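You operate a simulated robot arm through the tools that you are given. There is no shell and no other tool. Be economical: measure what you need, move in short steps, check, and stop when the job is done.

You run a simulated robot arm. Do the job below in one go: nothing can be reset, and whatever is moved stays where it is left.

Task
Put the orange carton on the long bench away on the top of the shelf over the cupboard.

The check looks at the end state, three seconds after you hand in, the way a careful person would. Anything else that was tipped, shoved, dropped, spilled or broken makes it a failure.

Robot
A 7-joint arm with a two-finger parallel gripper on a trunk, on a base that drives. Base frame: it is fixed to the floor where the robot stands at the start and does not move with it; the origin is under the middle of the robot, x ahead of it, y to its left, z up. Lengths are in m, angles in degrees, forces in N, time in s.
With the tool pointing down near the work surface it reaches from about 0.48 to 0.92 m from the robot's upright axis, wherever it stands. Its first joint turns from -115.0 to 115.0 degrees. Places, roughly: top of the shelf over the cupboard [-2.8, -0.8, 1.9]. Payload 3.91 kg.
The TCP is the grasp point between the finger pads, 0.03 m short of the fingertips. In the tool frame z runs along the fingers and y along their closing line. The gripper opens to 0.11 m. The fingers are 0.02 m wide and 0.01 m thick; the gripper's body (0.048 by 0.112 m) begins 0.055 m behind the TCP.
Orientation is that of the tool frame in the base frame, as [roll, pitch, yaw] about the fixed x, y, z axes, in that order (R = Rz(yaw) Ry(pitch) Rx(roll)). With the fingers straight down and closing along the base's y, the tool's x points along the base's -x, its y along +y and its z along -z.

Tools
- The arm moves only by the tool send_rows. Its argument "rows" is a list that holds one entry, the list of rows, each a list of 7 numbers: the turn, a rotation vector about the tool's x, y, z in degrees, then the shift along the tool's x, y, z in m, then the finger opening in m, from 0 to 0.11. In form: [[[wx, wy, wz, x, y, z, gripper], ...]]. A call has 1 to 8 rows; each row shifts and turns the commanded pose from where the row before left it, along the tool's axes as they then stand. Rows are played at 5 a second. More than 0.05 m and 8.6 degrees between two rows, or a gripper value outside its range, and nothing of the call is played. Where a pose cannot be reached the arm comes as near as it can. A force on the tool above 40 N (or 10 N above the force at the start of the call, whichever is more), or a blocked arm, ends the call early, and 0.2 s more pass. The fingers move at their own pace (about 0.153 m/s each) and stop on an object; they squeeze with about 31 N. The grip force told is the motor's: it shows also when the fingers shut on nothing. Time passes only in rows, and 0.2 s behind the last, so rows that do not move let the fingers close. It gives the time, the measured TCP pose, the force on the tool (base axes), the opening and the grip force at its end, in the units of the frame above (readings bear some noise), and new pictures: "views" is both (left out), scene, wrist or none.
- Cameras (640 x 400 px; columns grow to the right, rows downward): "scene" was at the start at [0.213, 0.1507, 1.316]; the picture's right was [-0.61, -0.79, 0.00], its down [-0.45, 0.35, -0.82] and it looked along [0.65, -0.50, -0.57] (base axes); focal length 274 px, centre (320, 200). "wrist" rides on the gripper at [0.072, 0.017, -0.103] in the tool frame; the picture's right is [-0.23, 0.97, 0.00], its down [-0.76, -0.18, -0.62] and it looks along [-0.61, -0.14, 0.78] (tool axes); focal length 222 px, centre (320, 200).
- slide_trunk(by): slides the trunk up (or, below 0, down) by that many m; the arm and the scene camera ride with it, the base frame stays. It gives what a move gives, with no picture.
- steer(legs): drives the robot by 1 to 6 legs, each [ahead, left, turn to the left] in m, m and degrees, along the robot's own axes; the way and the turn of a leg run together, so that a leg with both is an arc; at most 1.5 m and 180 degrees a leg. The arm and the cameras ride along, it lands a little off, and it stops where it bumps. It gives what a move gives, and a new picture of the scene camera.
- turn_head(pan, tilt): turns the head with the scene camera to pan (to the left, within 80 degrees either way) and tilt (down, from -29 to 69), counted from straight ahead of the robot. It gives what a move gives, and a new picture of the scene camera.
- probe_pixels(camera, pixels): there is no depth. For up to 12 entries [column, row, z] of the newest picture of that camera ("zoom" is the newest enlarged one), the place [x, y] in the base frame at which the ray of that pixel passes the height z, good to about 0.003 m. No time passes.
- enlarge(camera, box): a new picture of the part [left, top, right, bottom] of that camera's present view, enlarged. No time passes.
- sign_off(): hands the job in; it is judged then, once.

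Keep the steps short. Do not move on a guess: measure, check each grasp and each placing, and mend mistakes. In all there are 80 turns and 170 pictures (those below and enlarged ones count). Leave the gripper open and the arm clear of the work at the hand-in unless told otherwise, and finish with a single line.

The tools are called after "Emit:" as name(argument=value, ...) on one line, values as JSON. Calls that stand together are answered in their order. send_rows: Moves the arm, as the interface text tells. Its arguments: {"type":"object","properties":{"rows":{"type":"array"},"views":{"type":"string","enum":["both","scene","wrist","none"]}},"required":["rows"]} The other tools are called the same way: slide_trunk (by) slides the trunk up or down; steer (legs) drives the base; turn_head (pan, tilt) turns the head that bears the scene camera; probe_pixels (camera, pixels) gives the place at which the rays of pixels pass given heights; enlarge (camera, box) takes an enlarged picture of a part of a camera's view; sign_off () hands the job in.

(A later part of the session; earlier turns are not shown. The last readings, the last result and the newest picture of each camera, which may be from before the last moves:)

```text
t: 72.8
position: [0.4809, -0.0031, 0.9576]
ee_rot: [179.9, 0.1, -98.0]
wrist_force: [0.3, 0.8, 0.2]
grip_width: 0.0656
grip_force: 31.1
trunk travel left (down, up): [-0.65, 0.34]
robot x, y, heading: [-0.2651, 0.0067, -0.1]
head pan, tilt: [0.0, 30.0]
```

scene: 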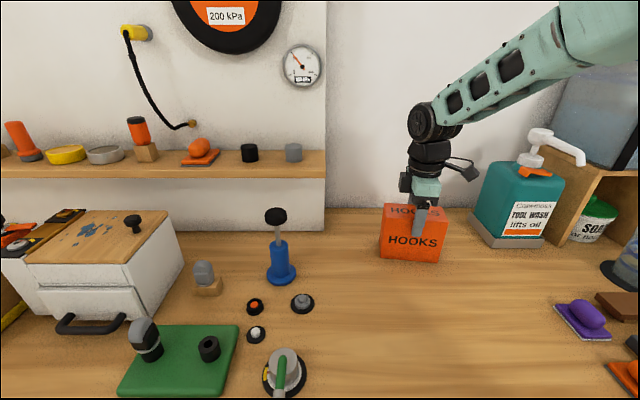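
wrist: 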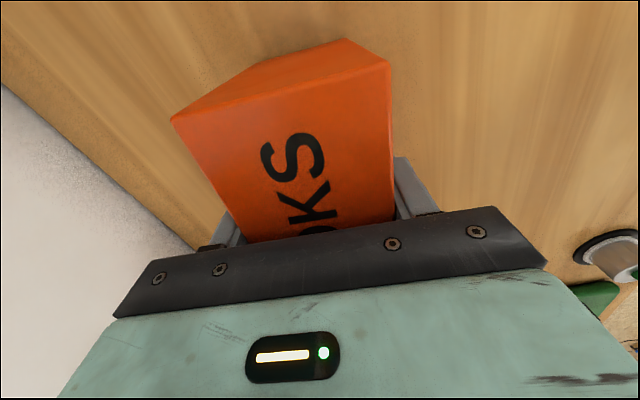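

Gripped: 0.0656 m, 31 N. Lift 0.12 and check.

Emit:
send_rows(rows=[[[0, 0, 0, 0, 0, -0.03, 0.0], [0, 0, 0, 0, 0, -0.04, 0.0], [0, 0, 0, 0, 0, -0.05, 0.0]]], views="scene")

```text
t: 73.6
position: [0.4807, -0.0028, 1.0779]
ee_rot: [179.8, 0.2, -97.8]
wrist_force: [0.5, -0.2, -2.8]
grip_width: 0.0657
grip_force: 30.6
trunk travel left (down, up): [-0.65, 0.34]
robot x, y, heading: [-0.2671, 0.0008, 0.1]
head pan, tilt: [0.0, 30.0]
```

scene: 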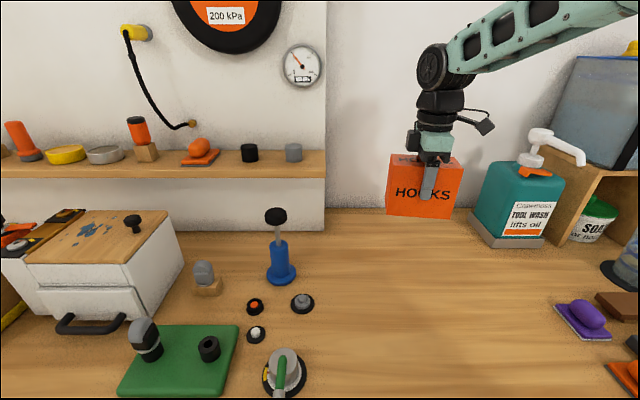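

Held level. Bring it back 0.2 toward the robot, then yaw it +97.9° so the long side points away from the robot.

Emit:
send_rows(rows=[[[0, 0, 0, 0.007, 0.049, 0, 0.0], [0, 0, 0, 0.007, 0.049, 0, 0.0], [0, 0, 0, 0.007, 0.049, 0, 0.0], [0, 0, 0, 0.007, 0.049, 0, 0.0]]], views="none")

Emit:
send_rows(rows=[[[0, 0, -8.15, 0, 0, 0, 0.0], [0, 0, -8.15, 0, 0, 0, 0.0], [0, 0, -8.15, 0, 0, 0, 0.0], [0, 0, -8.15, 0, 0, 0, 0.0], [0, 0, -8.15, 0, 0, 0, 0.0], [0, 0, -8.15, 0, 0, 0, 0.0], [0, 0, -8.15, 0, 0, 0, 0.0], [0, 0, -8.15, 0, 0, 0, 0.0]]], views="none")

Emit:
send_rows(rows=[[[0, 0, -8.15, 0, 0, 0, 0.0], [0, 0, -8.15, 0, 0, 0, 0.0], [0, 0, -8.15, 0, 0, 0, 0.0], [0, 0, -8.15, 0, 0, 0, 0.0]]], views="scene")

```text
t: 74.6
position: [0.2832, -0.0043, 1.0761]
ee_rot: [179.9, 0.1, -98.0]
wrist_force: [0.2, -1.3, -2.4]
grip_width: 0.0657
grip_force: 30.8
trunk travel left (down, up): [-0.65, 0.34]
robot x, y, heading: [-0.2637, 0.0058, 0.0]
head pan, tilt: [0.0, 30.0]
```

```text
t: 76.4
position: [0.2811, -0.0042, 1.0786]
ee_rot: [-179.9, 0.0, -32.6]
wrist_force: [-0.3, -0.4, -1.9]
grip_width: 0.066
grip_force: 31.7
trunk travel left (down, up): [-0.65, 0.34]
robot x, y, heading: [-0.2676, 0.0054, -0.1]
head pan, tilt: [0.0, 30.0]
```

```text
t: 77.4
position: [0.2822, -0.0034, 1.0774]
ee_rot: [-180.0, 0.1, 0.0]
wrist_force: [0.0, 0.8, -1.9]
grip_width: 0.0658
grip_force: 31.1
trunk travel left (down, up): [-0.65, 0.34]
robot x, y, heading: [-0.2672, 0.0074, 0.1]
head pan, tilt: [0.0, 30.0]
```

scene: 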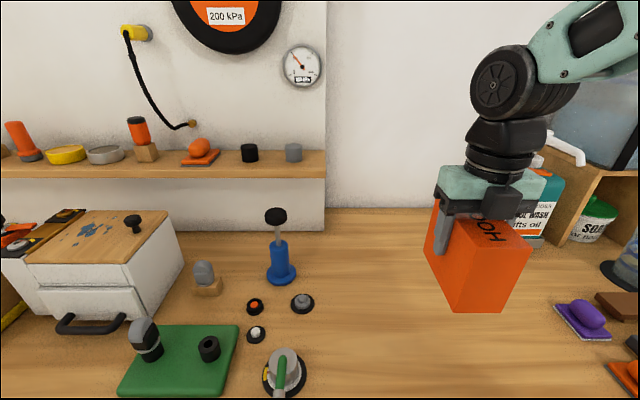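

Turned. Lower to the original grasp height (0.958), a touch gently.

Emit:
send_rows(rows=[[[0, 0, 0, 0, 0, 0.05, 0.0], [0, 0, 0, 0, 0, 0.04, 0.0], [0, 0, 0, 0, 0, 0.02, 0.0], [0, 0, 0, 0, 0, 0.007, 0.0], [0, 0, 0, 0, 0, 0.002, 0.0], [0, 0, 0, 0, 0, 0, 0.0]]], views="scene")

```text
t: 78.8
position: [0.2814, -0.0034, 0.9586]
ee_rot: [-179.9, 0.0, -0.1]
wrist_force: [-0.3, 0.2, -2.2]
grip_width: 0.0661
grip_force: 31.2
trunk travel left (down, up): [-0.65, 0.34]
robot x, y, heading: [-0.2672, 0.0066, 0.2]
head pan, tilt: [0.0, 30.0]
```

scene: 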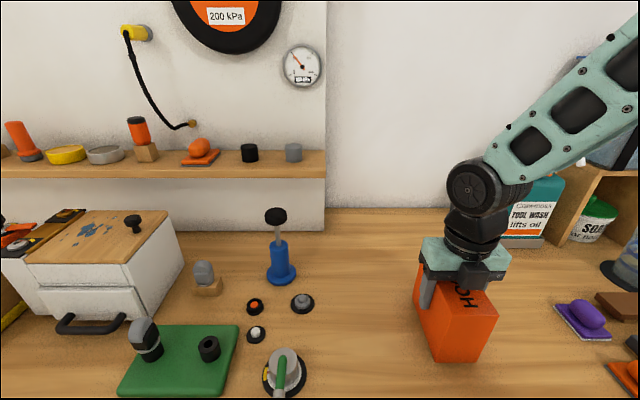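

Still carrying the weight (−2.2 N): not quite down. Creep 1 mm steps.

Emit:
send_rows(rows=[[[0, 0, 0, 0, 0, 0.0015, 0.0], [0, 0, 0, 0, 0, 0.001, 0.0], [0, 0, 0, 0, 0, 0.001, 0.0]]], views="none")

```text
t: 79.6
position: [0.2818, -0.0031, 0.9575]
ee_rot: [-179.9, -0.1, -0.2]
wrist_force: [-0.9, -2.1, 31.0]
grip_width: 0.0661
grip_force: 30.9
trunk travel left (down, up): [-0.65, 0.34]
robot x, y, heading: [-0.269, 0.0035, 0.2]
head pan, tilt: [0.0, 30.0]
```

Contact (31 N up). Ease up 2 mm, open, then rise.

Emit:
send_rows(rows=[[[0, 0, 0, 0, 0, -0.002, 0.0], [0, 0, 0, 0, 0, 0, 0.11], [0, 0, 0, 0, 0, 0, 0.11], [0, 0, 0, 0, 0, -0.03, 0.11], [0, 0, 0, 0, 0, -0.05, 0.11], [0, 0, 0, 0, 0, -0.05, 0.11], [0, 0, 0, 0, 0, -0.05, 0.11]]], views="scene")

```text
t: 81.2
position: [0.2816, -0.0013, 1.1372]
ee_rot: [-179.9, 0.1, -0.2]
wrist_force: [0.5, -0.6, -0.3]
grip_width: 0.11
grip_force: 0.0
trunk travel left (down, up): [-0.65, 0.34]
robot x, y, heading: [-0.2659, 0.0036, 0.3]
head pan, tilt: [0.0, 30.0]
```

scene: 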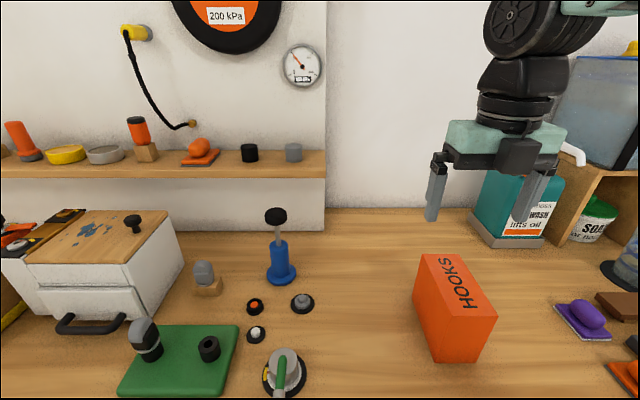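

Carton stands at (0.281, −0.003), long side along x, near face x≈0.218. Back the robot 0.25 m, then pitch the tool up to nearly horizontal (camera on top), staying at z≈1.14.

Emit:
steer(legs=[[-0.25, 0, 0]])

Emit:
send_rows(rows=[[[0, 8.5, 0, 0.015, 0, 0.001, 0.11], [0, 8.5, 0, 0.0145, 0, 0.004, 0.11], [0, 8.5, 0, 0.014, 0, 0.006, 0.11], [0, 8.5, 0, 0.013, 0, 0.008, 0.11], [0, 8.5, 0, 0.011, 0, 0.01, 0.11], [0, 8.5, 0, 0.01, 0, 0.011, 0.11], [0, 8.5, 0, 0.008, 0, 0.013, 0.11], [0, 8.5, 0, 0.006, 0, 0.014, 0.11]]], views="none")

Emit:
send_rows(rows=[[[0, 6, 0, 0, 0, 0, 0.11], [0, 6, 0, 0, 0, 0, 0.11]]], views="both")

```text
t: 83.0
position: [0.0328, -0.0006, 1.1367]
ee_rot: [-179.9, 0.1, -0.2]
wrist_force: [-0.1, -0.1, -0.4]
grip_width: 0.1102
grip_force: 0.0
trunk travel left (down, up): [-0.65, 0.34]
robot x, y, heading: [-0.5153, 0.0071, 0.2]
head pan, tilt: [0.0, 30.0]
```

scene: 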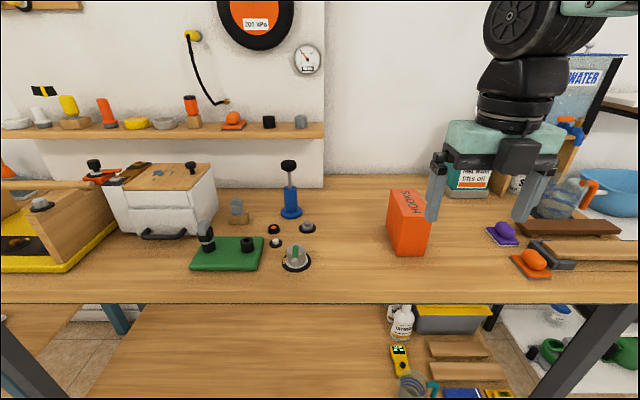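

```text
t: 84.8
position: [0.1545, -0.0017, 1.1233]
ee_rot: [-179.5, -68.1, -0.5]
wrist_force: [0.5, 0.4, -0.5]
grip_width: 0.1099
grip_force: 0.0
trunk travel left (down, up): [-0.65, 0.34]
robot x, y, heading: [-0.5157, 0.0015, 0.2]
head pan, tilt: [0.0, 30.0]
```

```text
t: 85.4
position: [0.1536, -0.0021, 1.1239]
ee_rot: [-179.2, -80.0, -0.8]
wrist_force: [-0.2, -0.1, -0.5]
grip_width: 0.1098
grip_force: 0.1
trunk travel left (down, up): [-0.65, 0.34]
robot x, y, heading: [-0.5148, 0.0051, 0.1]
head pan, tilt: [0.0, 30.0]
```

scene: 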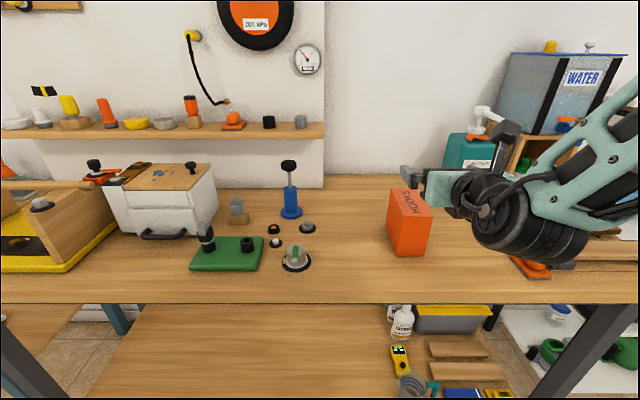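
wrist: 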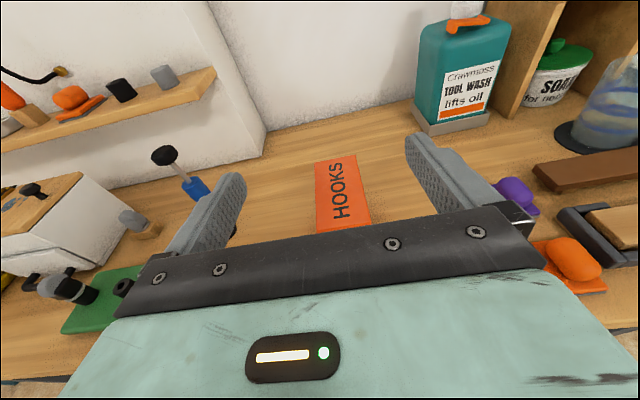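

Tool is at −80° pitch above/before the carton. Let me enlarge to measure the carton's current position.

Emit:
enlarge(camera="wrist", box=[270, 130, 410, 240])

Emit:
enlarge(camera="scene", box=[370, 140, 590, 280])

```text
3.64 times, centred on (340, 185) of wrist
```

zoom: 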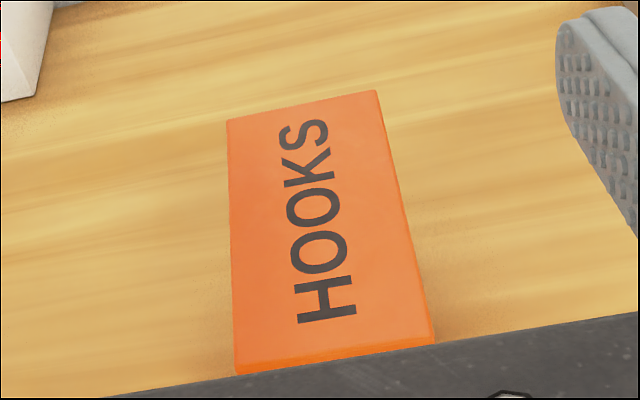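

```text
2.86 times, centred on (480, 210) of scene
```

zoom: 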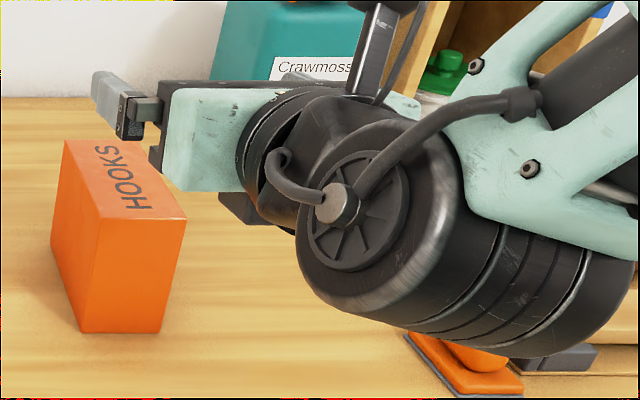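

Emit:
probe_pixels(camera="scene", pixels=[[397.5, 256, 0.88], [424.5, 255, 0.88], [578, 252, 1.1], [510, 258, 0.88]])

Emit:
enlarge(camera="wrist", box=[270, 130, 410, 240])

Emit:
probe_pixels(camera="zoom", pixels=[[227, 120, 0.993], [376, 91, 0.993], [431, 332, 0.993], [236, 362, 0.993]])

```text
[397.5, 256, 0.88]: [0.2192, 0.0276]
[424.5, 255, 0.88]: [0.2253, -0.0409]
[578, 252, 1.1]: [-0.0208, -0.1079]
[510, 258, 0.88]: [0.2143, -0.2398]
```

```text
3.64 times, centred on (340, 185) of wrist
```

zoom: 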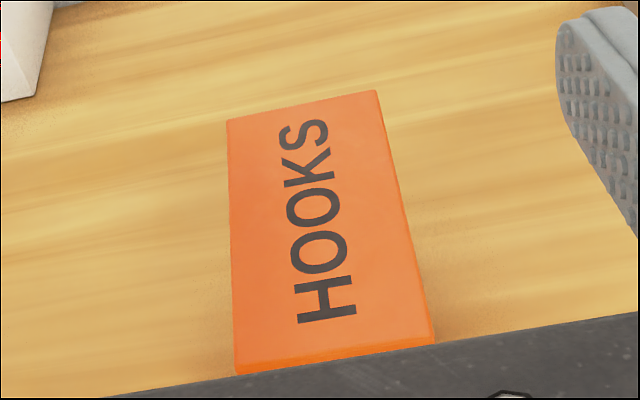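

```text
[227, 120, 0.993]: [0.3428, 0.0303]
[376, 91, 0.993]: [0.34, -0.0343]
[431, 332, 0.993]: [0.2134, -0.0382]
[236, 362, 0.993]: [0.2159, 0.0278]
```

Carton: near face x≈0.217, centre (0.279, −0.0036), yaw ≈1.4°. Align heading by 1.4°, shift 5 mm right and descend to z≈0.94 in front of it.

Emit:
send_rows(rows=[[[1.4, 0, 0, 0, 0.0046, 0, 0.11], [0, 0, 0, -0.0453, 0, 0.008, 0.11], [0, 0, 0, -0.0453, 0, 0.008, 0.11], [0, 0, 0, -0.0453, 0, 0.008, 0.11], [0, 0, 0, -0.025, 0, 0.0044, 0.11], [0, 0, 0, -0.0203, 0, 0.0036, 0.11]]], views="both")

```text
t: 86.8
position: [0.1662, -0.001, 0.9389]
ee_rot: [-177.7, -80.0, -0.8]
wrist_force: [-0.3, -0.2, 1.1]
grip_width: 0.11
grip_force: 0.0
out of reach, approached as far as the arm can: row 2
trunk travel left (down, up): [-0.65, 0.34]
robot x, y, heading: [-0.5142, 0.0057, 0.2]
head pan, tilt: [0.0, 30.0]
```

scene: 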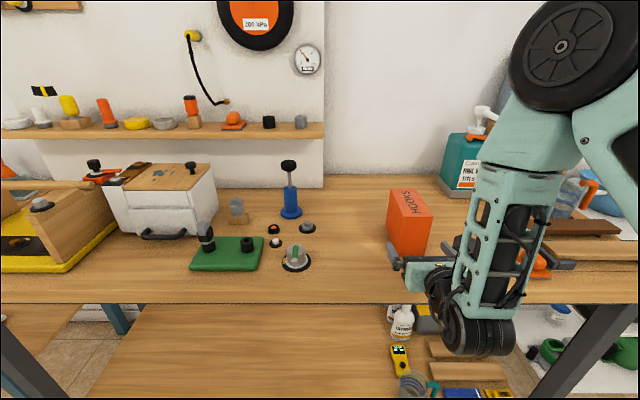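
wrist: 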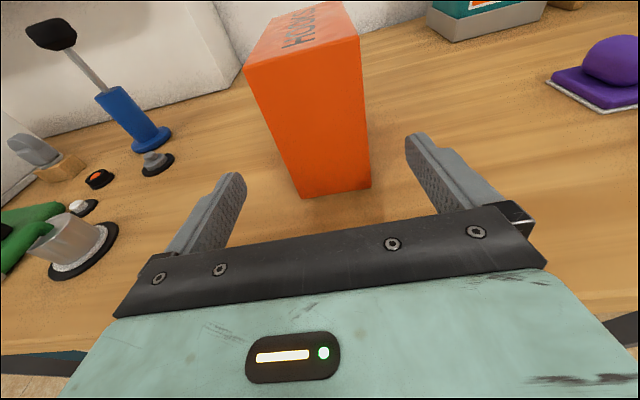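

Arm is clear. Correct 5 mm right, then advance 0.05 and look.

Emit:
send_rows(rows=[[[0, 0, 0, 0, 0.005, 0, 0.11], [0, 0, 0, 0.0043, 0, 0.0246, 0.11], [0, 0, 0, 0.0043, 0, 0.0246, 0.11]]], views="both")

```text
t: 87.6
position: [0.2144, -0.0049, 0.9407]
ee_rot: [-178.1, -79.8, -0.8]
wrist_force: [-0.6, -0.1, 0.4]
grip_width: 0.11
grip_force: 0.0
trunk travel left (down, up): [-0.65, 0.34]
robot x, y, heading: [-0.5179, 0.0085, -0.0]
head pan, tilt: [0.0, 30.0]
```

scene: 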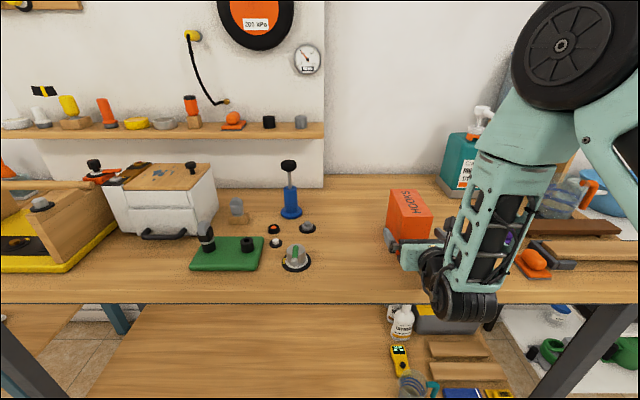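
wrist: 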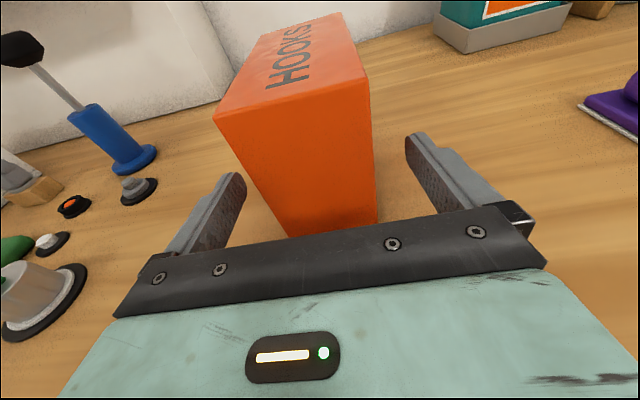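

Fingers straddle the carton. Before going deeper, check the wrist drum's lower rim (462,320) against the bench edge height.

Emit:
probe_pixels(camera="scene", pixels=[[462, 320, 0.88], [462, 320, 0.91], [462, 320, 0.94], [462, 320, 0.97], [462, 291, 0.97], [425, 265, 0.92], [425, 265, 0.95], [425, 272, 0.92]])

Emit:
enlarge(camera="scene", box=[370, 180, 590, 340])

```text
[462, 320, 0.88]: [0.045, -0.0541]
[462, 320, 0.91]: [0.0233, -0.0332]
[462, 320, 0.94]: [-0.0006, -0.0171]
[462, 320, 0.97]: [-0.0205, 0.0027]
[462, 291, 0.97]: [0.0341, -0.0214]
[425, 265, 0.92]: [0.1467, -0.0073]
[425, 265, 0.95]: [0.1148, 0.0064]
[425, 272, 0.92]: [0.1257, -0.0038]
```

```text
2.50 times, centred on (480, 260) of scene
```

zoom: 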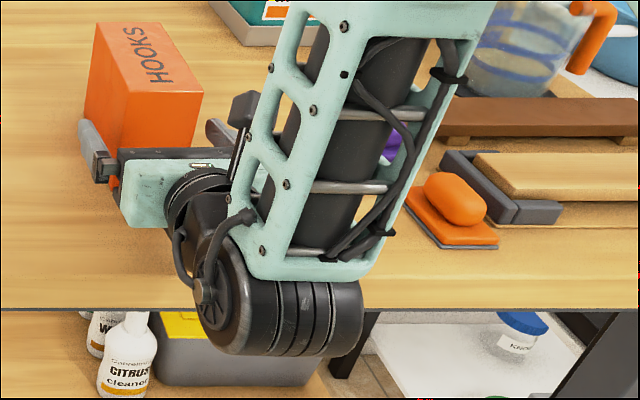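

Drum bottom is around z 0.91–0.93, above the bench. Advance the last 0.045.

Emit:
send_rows(rows=[[[0, 0, 0, 0.0026, 0, 0.0148, 0.11], [0, 0, 0, 0.0026, 0, 0.0148, 0.11], [0, 0, 0, 0.0026, 0, 0.0148, 0.11]]], views="both")

```text
t: 88.4
position: [0.2603, -0.003, 0.9405]
ee_rot: [-178.1, -79.8, -0.6]
wrist_force: [0.5, -0.4, 0.0]
grip_width: 0.1096
grip_force: 0.0
trunk travel left (down, up): [-0.65, 0.34]
robot x, y, heading: [-0.5113, 0.0046, -0.0]
head pan, tilt: [0.0, 30.0]
```

scene: 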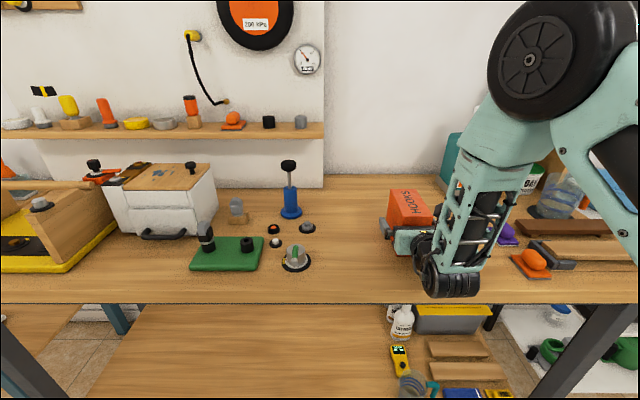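
wrist: 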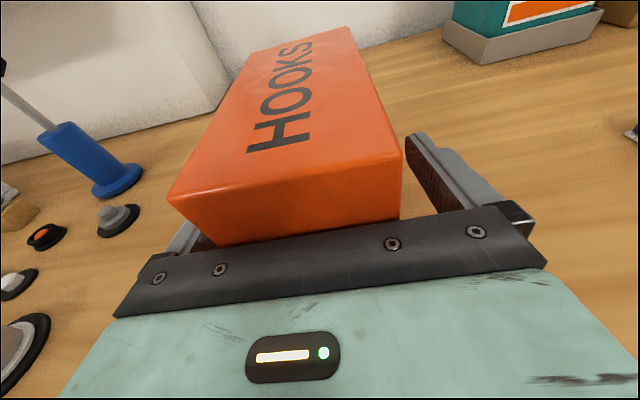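

Close with enough wait, then check.

Emit:
send_rows(rows=[[[0, 0, 0, 0, 0, 0, 0.0], [0, 0, 0, 0, 0, 0, 0.0], [0, 0, 0, 0, 0, 0, 0.0], [0, 0, 0, 0, 0, 0, 0.0], [0, 0, 0, 0, 0, 0, 0.0], [0, 0, 0, 0, 0, 0, 0.0]]], views="none")

```text
t: 89.8
position: [0.2616, -0.003, 0.9417]
ee_rot: [-177.9, -79.9, -0.7]
wrist_force: [1.0, 0.2, 0.3]
grip_width: 0.0654
grip_force: 30.8
trunk travel left (down, up): [-0.65, 0.34]
robot x, y, heading: [-0.5124, 0.0004, 0.2]
head pan, tilt: [0.0, 30.0]
```

Gripped (0.0654, 31 N). Lift 0.1 and check for slip/level.

Emit:
send_rows(rows=[[[0, 0, 0, 0.0295, 0, -0.0052, 0.0], [0, 0, 0, 0.0295, 0, -0.0052, 0.0], [0, 0, 0, 0.0394, 0, -0.007, 0.0]]], views="both")

```text
t: 90.6
position: [0.2583, -0.0036, 1.0383]
ee_rot: [-178.0, -79.8, -0.6]
wrist_force: [0.6, 0.0, -2.7]
grip_width: 0.0659
grip_force: 30.9
trunk travel left (down, up): [-0.65, 0.34]
robot x, y, heading: [-0.5132, 0.0074, 0.4]
head pan, tilt: [0.0, 30.0]
```

scene: 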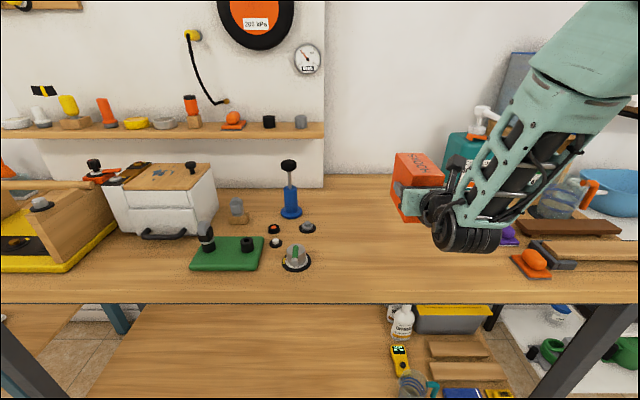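
wrist: 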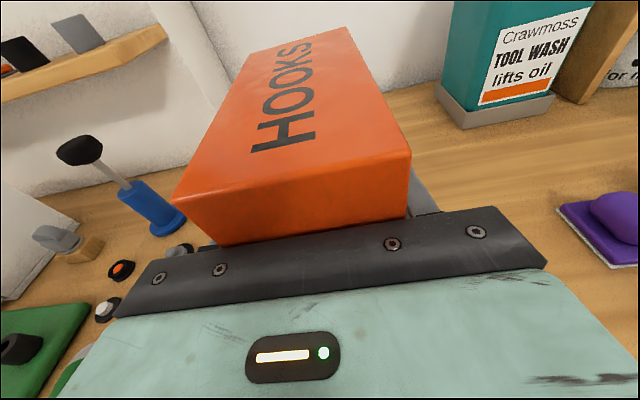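

Solid hold, 2.7 N weight, level. Back off 0.5 m, turn left 180° over the open floor (as done before), then look toward the cupboard.

Emit:
steer(legs=[[-0.5, 0, 0]])

Emit:
steer(legs=[[0, 0, 90], [0, 0, 90]])

Emit:
turn_head(pan=20, tilt=10)

```text
t: 93.5
position: [-0.2393, -0.008, 1.0384]
ee_rot: [-177.9, -80.0, -1.1]
wrist_force: [0.5, 0.1, -1.5]
grip_width: 0.0657
grip_force: 30.9
trunk travel left (down, up): [-0.65, 0.34]
robot x, y, heading: [-1.013, 0.0051, -0.2]
head pan, tilt: [0.0, 30.0]
```

scene: 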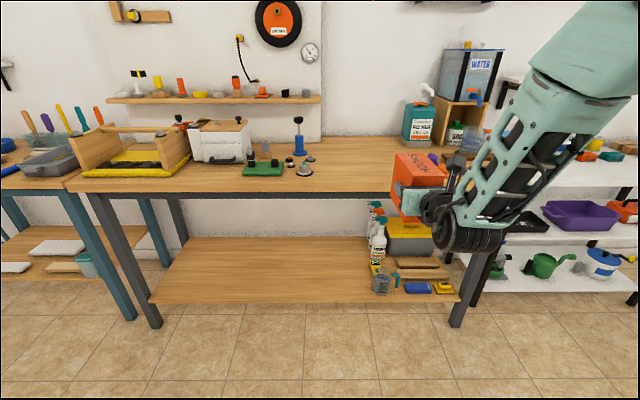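

```text
t: 101.5
position: [-1.7834, 0.0539, 1.0399]
ee_rot: [-177.9, -79.8, 176.3]
wrist_force: [-0.1, -0.7, -1.2]
grip_width: 0.0658
grip_force: 31.2
trunk travel left (down, up): [-0.65, 0.34]
robot x, y, heading: [-1.0082, 0.0044, 177.1]
head pan, tilt: [0.0, 30.0]
```

scene: 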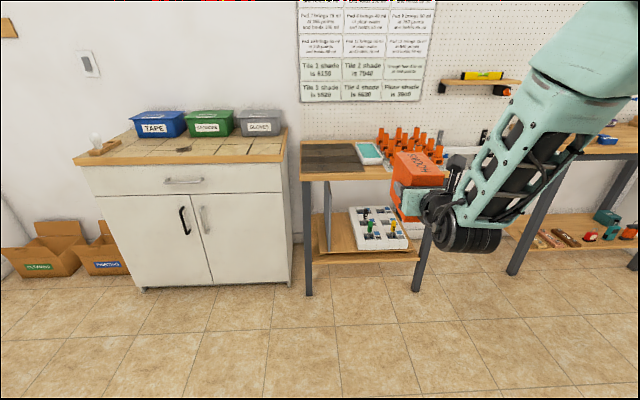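

```text
t: 102.3
position: [-1.7833, 0.0546, 1.0388]
ee_rot: [-177.9, -79.9, 176.3]
wrist_force: [-0.2, 0.7, -2.8]
grip_width: 0.0657
grip_force: 31.2
trunk travel left (down, up): [-0.65, 0.34]
robot x, y, heading: [-1.0159, 0.007, 177.0]
head pan, tilt: [20.0, 10.0]
```

scene: 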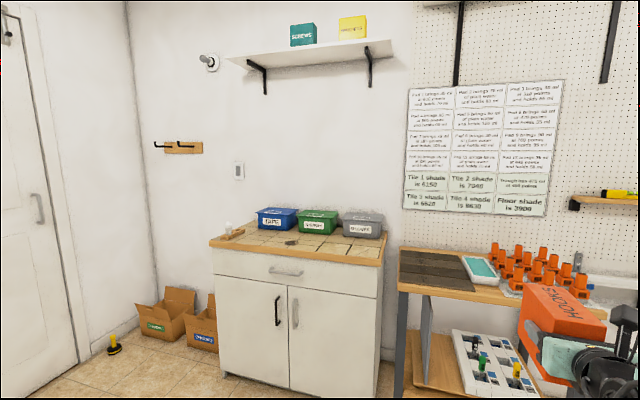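

Strafe left ~1.0 m (toward −y) with a 3° trim turn, and raise the trunk fully.

Emit:
steer(legs=[[0, 0.95, 3]])

Emit:
slide_trunk(by=0.34)

Emit:
turn_head(pan=0, tilt=0)

```text
t: 107.3
position: [-1.806, -0.9479, 1.0372]
ee_rot: [-177.9, -79.9, 179.6]
wrist_force: [0.3, 0.4, -1.8]
grip_width: 0.0656
grip_force: 31.0
trunk travel left (down, up): [-0.65, 0.34]
robot x, y, heading: [-1.0313, -0.9526, -179.7]
head pan, tilt: [20.0, 10.0]
```

scene: 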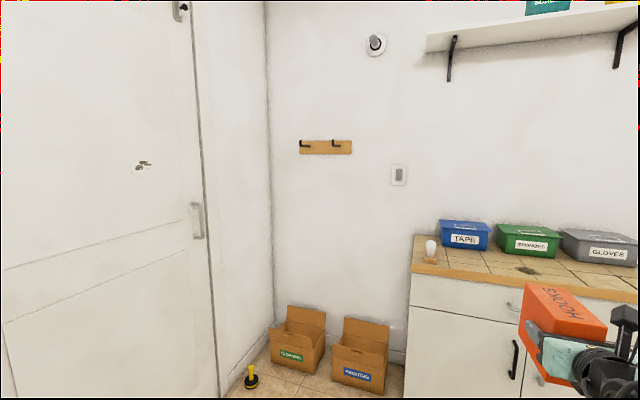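

```text
t: 110.7
position: [-1.8064, -0.9459, 1.3781]
ee_rot: [-178.0, -79.9, 179.6]
wrist_force: [0.8, 0.0, -2.4]
grip_width: 0.0657
grip_force: 30.9
trunk travel left (down, up): [-0.99, 0.0]
robot x, y, heading: [-1.0322, -0.952, -179.5]
head pan, tilt: [20.0, 10.0]
```

```text
t: 111.5
position: [-1.8062, -0.9469, 1.3775]
ee_rot: [-177.9, -79.9, 179.6]
wrist_force: [0.0, -0.2, -1.9]
grip_width: 0.0658
grip_force: 31.0
trunk travel left (down, up): [-0.99, 0.0]
robot x, y, heading: [-1.0316, -0.9493, -179.6]
head pan, tilt: [0.0, 0.0]
```

scene: 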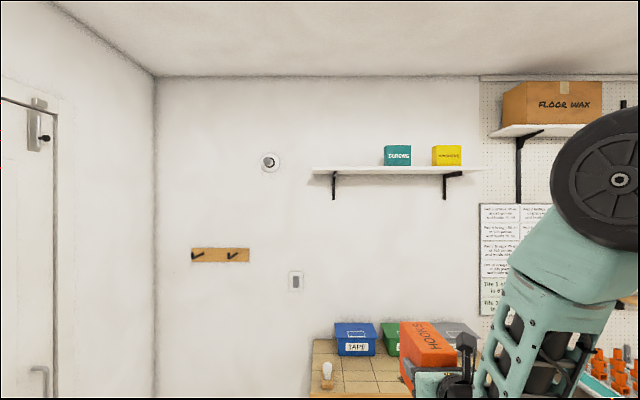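

Emit:
enlarge(camera="scene", box=[290, 120, 500, 220])

Emit:
probe_pixels(camera="scene", pixels=[[313, 167, 1.882], [484, 167, 1.882], [384, 166, 1.882], [411, 166, 1.882], [432, 166, 1.882], [461, 166, 1.882], [312, 345, 0.9], [320, 366, 0.9], [272, 162, 1.9]])

```text
3.05 times, centred on (395, 170) of scene
```

zoom: 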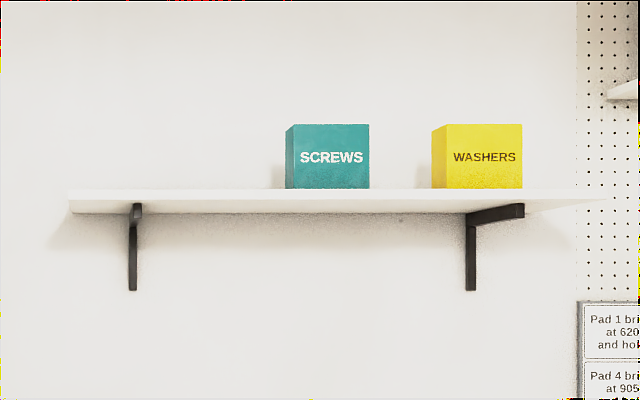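

```text
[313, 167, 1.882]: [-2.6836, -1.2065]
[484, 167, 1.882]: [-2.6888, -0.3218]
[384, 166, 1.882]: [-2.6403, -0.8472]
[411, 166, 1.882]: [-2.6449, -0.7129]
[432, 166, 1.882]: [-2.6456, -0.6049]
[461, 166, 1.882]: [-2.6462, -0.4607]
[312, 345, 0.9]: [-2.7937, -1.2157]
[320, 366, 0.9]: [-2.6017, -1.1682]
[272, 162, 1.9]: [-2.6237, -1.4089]
```

Free stretch on the shelf: y −1.20 … −0.86, so target y ≈ −1.03. Now raise the arm in free space here.

Emit:
send_rows(rows=[[[0, 0, 0, 0.0492, 0, -0.0087, 0.0], [0, 0, 0, 0.0492, 0, -0.0087, 0.0], [0, 0, 0, 0.0492, 0, -0.0087, 0.0], [0, 0, 0, 0.0492, 0, -0.0087, 0.0], [0, 0, 0, 0.0492, 0, -0.0087, 0.0], [0, 0, 0, 0.0492, 0, -0.0087, 0.0], [0, 0, 0, 0.0492, 0, -0.0087, 0.0], [0, 0, 0, 0.0492, 0, -0.0087, 0.0]]], views="none")

Emit:
send_rows(rows=[[[0, 0, 0, 0.0492, 0, -0.0087, 0.0], [0, 0, 0, 0.0492, 0, -0.0087, 0.0], [0, 0, 0, 0.0492, 0, -0.0087, 0.0], [0, 0, 0, 0.0394, 0, -0.007, 0.0]]], views="wrist")

```text
t: 113.3
position: [-1.8041, -0.9432, 1.7807]
ee_rot: [-177.9, -80.0, 179.5]
wrist_force: [-0.2, 0.6, -2.4]
grip_width: 0.0655
grip_force: 30.9
trunk travel left (down, up): [-0.99, 0.0]
robot x, y, heading: [-1.0337, -0.9541, -179.7]
head pan, tilt: [0.0, 0.0]
```

```text
t: 114.3
position: [-1.8062, -0.9413, 1.9677]
ee_rot: [-178.2, -79.8, 179.8]
wrist_force: [0.0, 0.0, -3.1]
grip_width: 0.0658
grip_force: 31.1
trunk travel left (down, up): [-0.99, 0.0]
robot x, y, heading: [-1.0342, -0.9524, -179.6]
head pan, tilt: [0.0, 0.0]
```

wrist: 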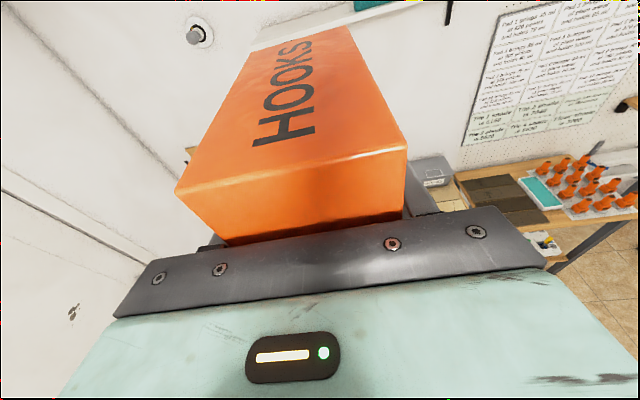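

Reached 1.968 at 0.77 m radius. Try another 2 cm up to find the margin.

Emit:
send_rows(rows=[[[0, 0, 0, 0.0099, 0, -0.0017, 0.0], [0, 0, 0, 0.0099, 0, -0.0017, 0.0]]], views="none")

```text
t: 114.9
position: [-1.806, -0.9428, 1.9889]
ee_rot: [-178.0, -79.8, 179.6]
wrist_force: [-0.5, 1.2, -1.6]
grip_width: 0.0659
grip_force: 30.8
trunk travel left (down, up): [-0.99, 0.0]
robot x, y, heading: [-1.0322, -0.955, -179.4]
head pan, tilt: [0.0, 0.0]
```

Good: 1.989 with carton bottom ≈1.93. Drive forward 0.63 m with 0.09 left, stopping well short of the shelf, then inspect.

Emit:
steer(legs=[[0.63, 0.08, -1.5]])

Emit:
send_rows(rows=[[[0, 0, 0, 0, 0, 0, 0.0]]], views="wrist")

```text
t: 118.4
position: [-2.4263, -0.9939, 1.9887]
ee_rot: [-177.9, -79.9, 177.9]
wrist_force: [0.0, -0.2, -2.4]
grip_width: 0.0657
grip_force: 30.8
trunk travel left (down, up): [-0.99, 0.0]
robot x, y, heading: [-1.6512, -1.0291, 178.5]
head pan, tilt: [0.0, 0.0]
```

scene: 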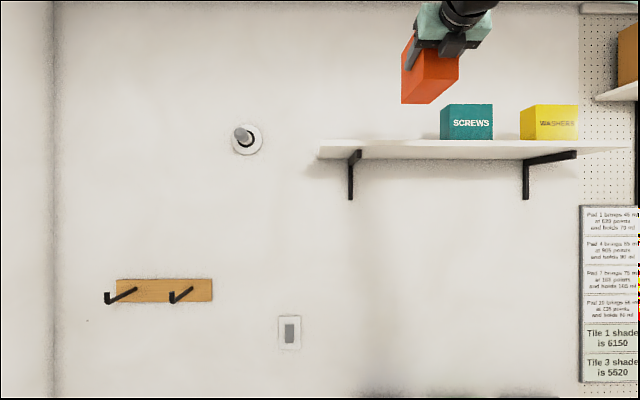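

```text
t: 118.8
position: [-2.4256, -0.9946, 1.9885]
ee_rot: [-178.0, -79.9, 177.8]
wrist_force: [1.2, -0.4, -2.4]
grip_width: 0.0657
grip_force: 30.8
trunk travel left (down, up): [-0.99, 0.0]
robot x, y, heading: [-1.6529, -1.0281, 178.7]
head pan, tilt: [0.0, 0.0]
```

wrist: 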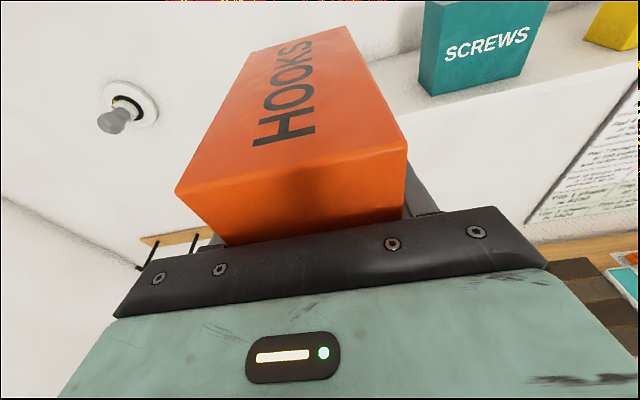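

The wrist camera now sees the shelf top and SCREWS. Enlarge to measure the shelf edges.

Emit:
enlarge(camera="wrist", box=[340, 0, 640, 190])

Emit:
enlarge(camera="scene", box=[310, 0, 600, 200])

```text
2.11 times, centred on (490, 95) of wrist
```

zoom: 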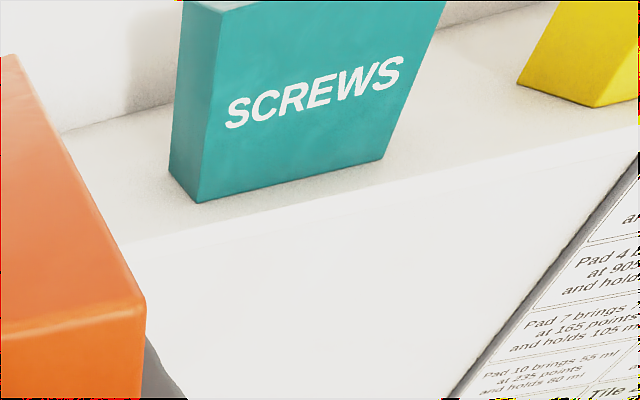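

```text
2.00 times, centred on (455, 100) of scene
```

zoom: 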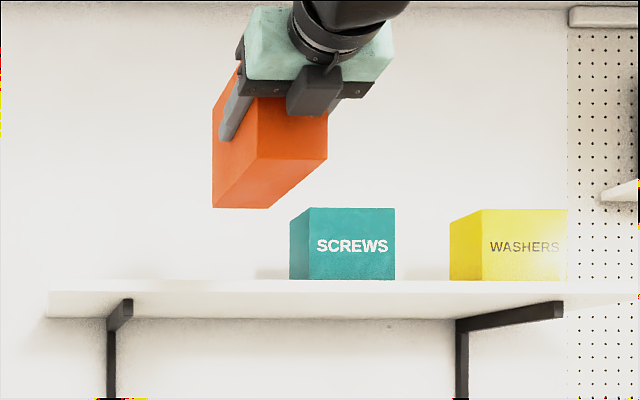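

Emit:
probe_pixels(camera="wrist", pixels=[[395.2, 115.4, 1.882], [480.5, 97.4, 1.882], [622.7, 66.6, 1.882], [369.1, 61.8, 1.882], [416.5, 50.4, 1.882], [431.7, 96.4, 1.882], [519.4, 76, 1.882], [418.9, 84.6, 1.882], [480.5, 97.4, 1.9], [416.5, 50.4, 1.9], [431.7, 96.4, 1.9], [519.4, 76, 1.9]])

```text
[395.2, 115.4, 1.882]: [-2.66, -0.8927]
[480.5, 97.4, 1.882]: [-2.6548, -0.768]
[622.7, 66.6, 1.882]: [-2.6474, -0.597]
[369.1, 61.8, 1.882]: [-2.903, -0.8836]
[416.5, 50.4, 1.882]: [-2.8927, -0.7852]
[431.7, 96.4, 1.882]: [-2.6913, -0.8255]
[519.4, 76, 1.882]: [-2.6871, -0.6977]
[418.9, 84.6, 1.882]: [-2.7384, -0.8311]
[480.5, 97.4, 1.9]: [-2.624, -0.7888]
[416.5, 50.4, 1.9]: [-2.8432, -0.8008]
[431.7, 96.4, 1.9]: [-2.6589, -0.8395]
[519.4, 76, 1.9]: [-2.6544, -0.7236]
```

Shelf top: front x ≈ −2.655, wall ≈ −2.90; SCREWS occupies y −0.83…−0.70. Target carton x −2.70…−2.83, y ≈ −1.02; TCP x ≈ −2.745. Drive ahead 0.29, left 0.035 with the carton ~4.5 cm above the shelf.

Emit:
steer(legs=[[0.15, 0.035, 0]])

Emit:
send_rows(rows=[[[0, 0, 0, 0, 0, 0, 0.0]]], views="wrist")

```text
t: 120.2
position: [-2.5789, -1.025, 1.9889]
ee_rot: [-178.0, -80.0, 177.7]
wrist_force: [0.3, 0.1, -2.4]
grip_width: 0.0659
grip_force: 30.7
trunk travel left (down, up): [-0.99, 0.0]
robot x, y, heading: [-1.8057, -1.0602, 178.5]
head pan, tilt: [0.0, 0.0]
```

scene: 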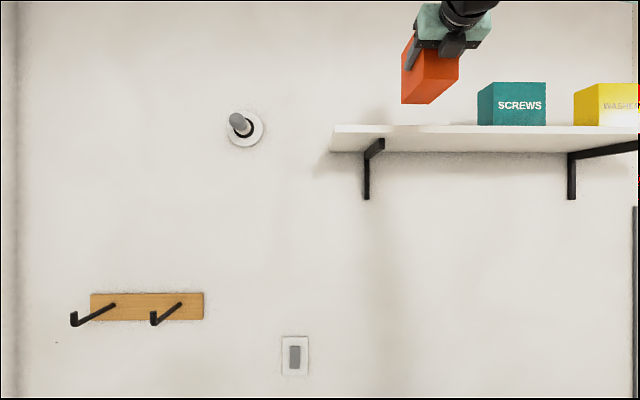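

```text
t: 120.6
position: [-2.5779, -1.0265, 1.9893]
ee_rot: [-178.1, -79.8, 177.8]
wrist_force: [0.0, -0.2, -1.4]
grip_width: 0.0658
grip_force: 31.1
trunk travel left (down, up): [-0.99, 0.0]
robot x, y, heading: [-1.8039, -1.0546, 178.4]
head pan, tilt: [0.0, 0.0]
```

wrist: 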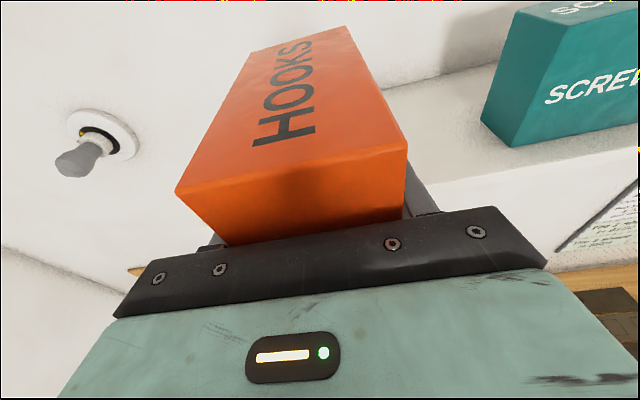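

Carton's front end is at the shelf edge and clearly above it. Before the last 0.16 m, check the base against the cupboard with the head tilted down.

Emit:
turn_head(pan=0, tilt=62)

```text
t: 121.9
position: [-2.5785, -1.0252, 1.9882]
ee_rot: [-178.0, -79.9, 177.9]
wrist_force: [-0.2, 0.1, -2.5]
grip_width: 0.0658
grip_force: 30.9
trunk travel left (down, up): [-0.99, 0.0]
robot x, y, heading: [-1.8022, -1.0606, 178.5]
head pan, tilt: [0.0, 62.0]
```

scene: 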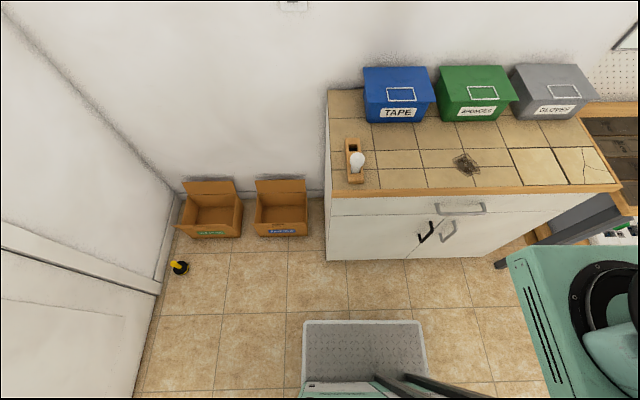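

Emit:
probe_pixels(camera="scene", pixels=[[362, 320, 0.1], [362, 320, 0.3], [362, 320, 0.5], [400, 260, 0.0], [330, 262, 0.0], [335, 196, 0.9], [500, 190, 0.9], [615, 190, 0.9]])

```text
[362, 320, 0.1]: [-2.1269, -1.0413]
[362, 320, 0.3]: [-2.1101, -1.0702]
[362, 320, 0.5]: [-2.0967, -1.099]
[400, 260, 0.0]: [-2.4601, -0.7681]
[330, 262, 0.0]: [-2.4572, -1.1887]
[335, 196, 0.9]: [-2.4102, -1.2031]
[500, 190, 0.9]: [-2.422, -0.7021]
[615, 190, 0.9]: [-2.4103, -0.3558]
```

Base front x ≈ −2.12, cupboard front x ≈ −2.41: 0.29 m gap, so 0.16 m forward is safe.

Emit:
turn_head(pan=0, tilt=-5)

Emit:
steer(legs=[[0.165, 0, 0]])

Emit:
send_rows(rows=[[[0, 0, 0, 0, 0, 0, 0.0]]], views="wrist")

```text
t: 123.3
position: [-2.5786, -1.0254, 1.9894]
ee_rot: [-178.0, -79.9, 177.7]
wrist_force: [0.0, 0.1, -1.6]
grip_width: 0.0658
grip_force: 31.0
trunk travel left (down, up): [-0.99, 0.0]
robot x, y, heading: [-1.8025, -1.0587, 178.4]
head pan, tilt: [0.0, -5.0]
```

scene: 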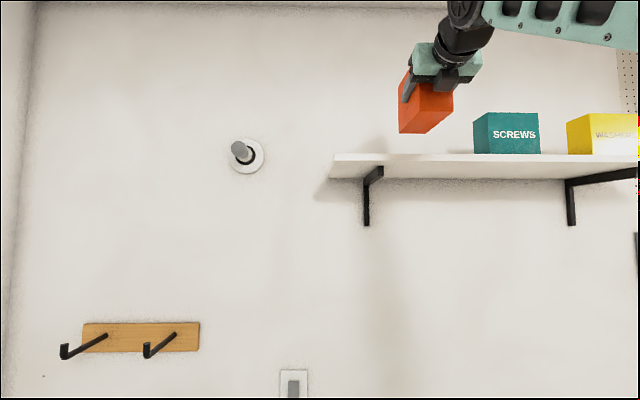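

```text
t: 124.7
position: [-2.7451, -1.0176, 1.9878]
ee_rot: [-178.0, -79.9, 177.8]
wrist_force: [-0.9, -0.4, -1.8]
grip_width: 0.0658
grip_force: 30.8
trunk travel left (down, up): [-0.99, 0.0]
robot x, y, heading: [-1.9737, -1.0537, 178.2]
head pan, tilt: [0.0, -5.0]
```

scene: 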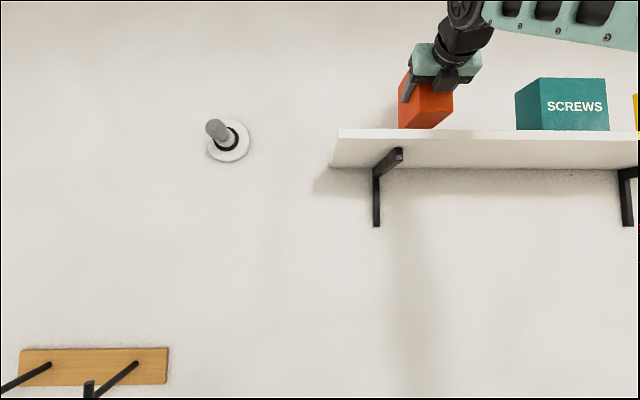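

```text
t: 125.1
position: [-2.7437, -1.0187, 1.9886]
ee_rot: [-178.0, -79.8, 177.6]
wrist_force: [-0.1, 0.6, -2.5]
grip_width: 0.0659
grip_force: 30.9
trunk travel left (down, up): [-0.99, 0.0]
robot x, y, heading: [-1.9714, -1.0525, 178.2]
head pan, tilt: [0.0, -5.0]
```

wrist: 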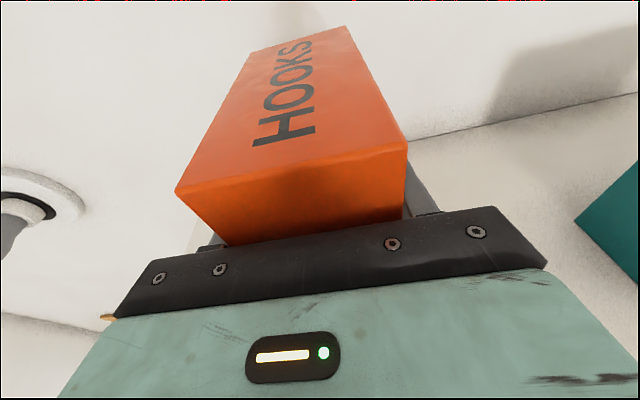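

In place over the shelf: TCP (−2.744, −1.019). Check the wall line, and lower 3 cm then creep.

Emit:
probe_pixels(camera="wrist", pixels=[[480, 125, 1.882], [415, 140, 1.882], [590, 104, 1.882]])

Emit:
send_rows(rows=[[[0, 0, 0, -0.0099, 0, 0.0017, 0.0], [0, 0, 0, -0.0099, 0, 0.0017, 0.0], [0, 0, 0, -0.0079, 0, 0.0014, 0.0]]], views="scene")

```text
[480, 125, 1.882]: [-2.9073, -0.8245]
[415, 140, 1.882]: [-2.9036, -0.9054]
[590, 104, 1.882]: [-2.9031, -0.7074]
```

```text
t: 125.9
position: [-2.7441, -1.0185, 1.9606]
ee_rot: [-178.0, -80.0, 177.6]
wrist_force: [-1.2, 0.4, -2.0]
grip_width: 0.0656
grip_force: 31.3
trunk travel left (down, up): [-0.99, 0.0]
robot x, y, heading: [-1.974, -1.0556, 178.6]
head pan, tilt: [0.0, -5.0]
```

scene: 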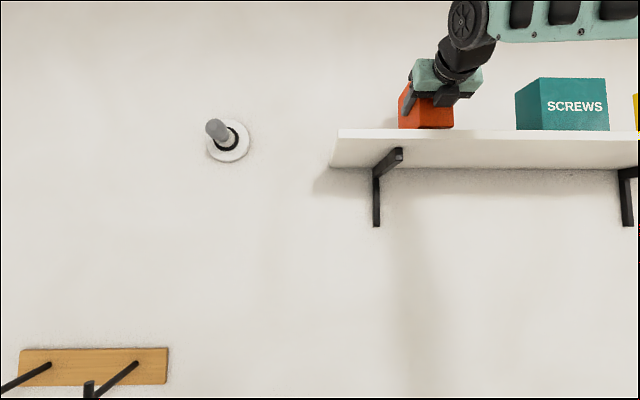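

Now creep down; contact expected near TCP z 1.943.

Emit:
send_rows(rows=[[[0, 0, 0, -0.003, 0, 0.0005, 0.0], [0, 0, 0, -0.003, 0, 0.0005, 0.0], [0, 0, 0, -0.003, 0, 0.0005, 0.0], [0, 0, 0, -0.002, 0, 0.0003, 0.0]]], views="none")

Emit:
send_rows(rows=[[[0, 0, 0, -0.0015, 0, 0.0003, 0.0], [0, 0, 0, -0.0015, 0, 0.0003, 0.0]]], views="none")

```text
t: 126.9
position: [-2.7422, -1.0181, 1.95]
ee_rot: [-177.9, -79.9, 177.5]
wrist_force: [0.0, 0.8, -3.3]
grip_width: 0.0657
grip_force: 30.8
trunk travel left (down, up): [-0.99, 0.0]
robot x, y, heading: [-1.9672, -1.0587, 178.7]
head pan, tilt: [0.0, -5.0]
```

```text
t: 127.5
position: [-2.7431, -1.018, 1.9456]
ee_rot: [-178.1, -79.8, 177.7]
wrist_force: [0.2, 0.4, -2.5]
grip_width: 0.0658
grip_force: 30.8
trunk travel left (down, up): [-0.99, 0.0]
robot x, y, heading: [-1.9667, -1.054, 178.4]
head pan, tilt: [0.0, -5.0]
```

No contact yet; continue in 1.5 mm steps.

Emit:
send_rows(rows=[[[0, 0, 0, -0.0015, 0, 0.0003, 0.0], [0, 0, 0, -0.0015, 0, 0.0003, 0.0]]], views="none")

Emit:
send_rows(rows=[[[0, 0, 0, -0.001, 0, 0.0002, 0.0], [0, 0, 0, -0.001, 0, 0.0002, 0.0]]], views="scene")

```text
t: 128.1
position: [-2.743, -1.0185, 1.9428]
ee_rot: [-178.1, -79.9, 177.7]
wrist_force: [0.2, 1.2, -2.3]
grip_width: 0.0657
grip_force: 31.0
trunk travel left (down, up): [-0.99, 0.0]
robot x, y, heading: [-1.9676, -1.0576, 178.4]
head pan, tilt: [0.0, -5.0]
```

```text
t: 128.7
position: [-2.7442, -1.0197, 1.9414]
ee_rot: [-178.1, -79.9, 177.7]
wrist_force: [0.8, 0.0, -2.1]
grip_width: 0.0659
grip_force: 30.7
trunk travel left (down, up): [-0.99, 0.0]
robot x, y, heading: [-1.9725, -1.0534, 178.5]
head pan, tilt: [0.0, -5.0]
```

scene: 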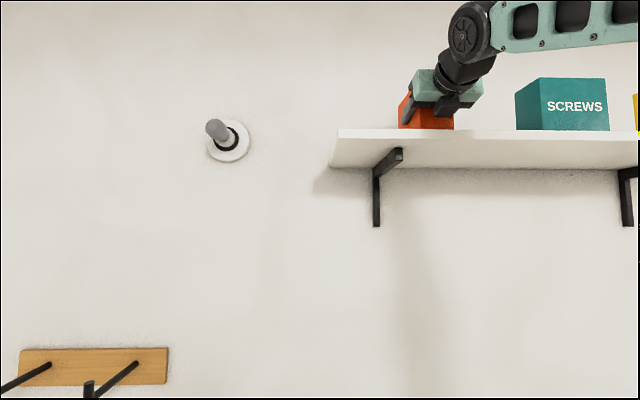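

Emit:
send_rows(rows=[[[0, 0, 0, -0.001, 0, 0.0002, 0.0], [0, 0, 0, -0.001, 0, 0.0002, 0.0], [0, 0, 0, -0.001, 0, 0.0002, 0.0]]], views="none")

Emit:
send_rows(rows=[[[0, 0, 0, -0.001, 0, 0.0002, 0.0], [0, 0, 0, -0.001, 0, 0.0002, 0.0]]], views="none")

```text
t: 129.5
position: [-2.7426, -1.0192, 1.94]
ee_rot: [-178.1, -80.2, 177.7]
wrist_force: [-6.8, -0.6, 18.4]
grip_width: 0.0658
grip_force: 31.3
trunk travel left (down, up): [-0.99, 0.0]
robot x, y, heading: [-1.9735, -1.0557, 178.4]
head pan, tilt: [0.0, -5.0]
```

```text
t: 130.1
position: [-2.742, -1.0191, 1.9391]
ee_rot: [-177.7, -80.3, 177.3]
wrist_force: [-7.7, -0.9, 31.3]
grip_width: 0.0654
grip_force: 31.7
trunk travel left (down, up): [-0.99, 0.0]
robot x, y, heading: [-1.9699, -1.0551, 178.3]
head pan, tilt: [0.0, -5.0]
```

Contact: 31 N up. Ease up 2.5 mm, then open the fingers slowly.

Emit:
send_rows(rows=[[[0, 0, 0, 0.0025, 0, -0.0004, 0.0], [0, 0, 0, 0, 0, 0, 0.0]]], views="none")

```text
t: 130.7
position: [-2.7425, -1.019, 1.9405]
ee_rot: [-178.0, -79.9, 177.6]
wrist_force: [5.1, -0.3, 15.9]
grip_width: 0.0657
grip_force: 31.1
trunk travel left (down, up): [-0.99, 0.0]
robot x, y, heading: [-1.9649, -1.0518, 178.6]
head pan, tilt: [0.0, -5.0]
```

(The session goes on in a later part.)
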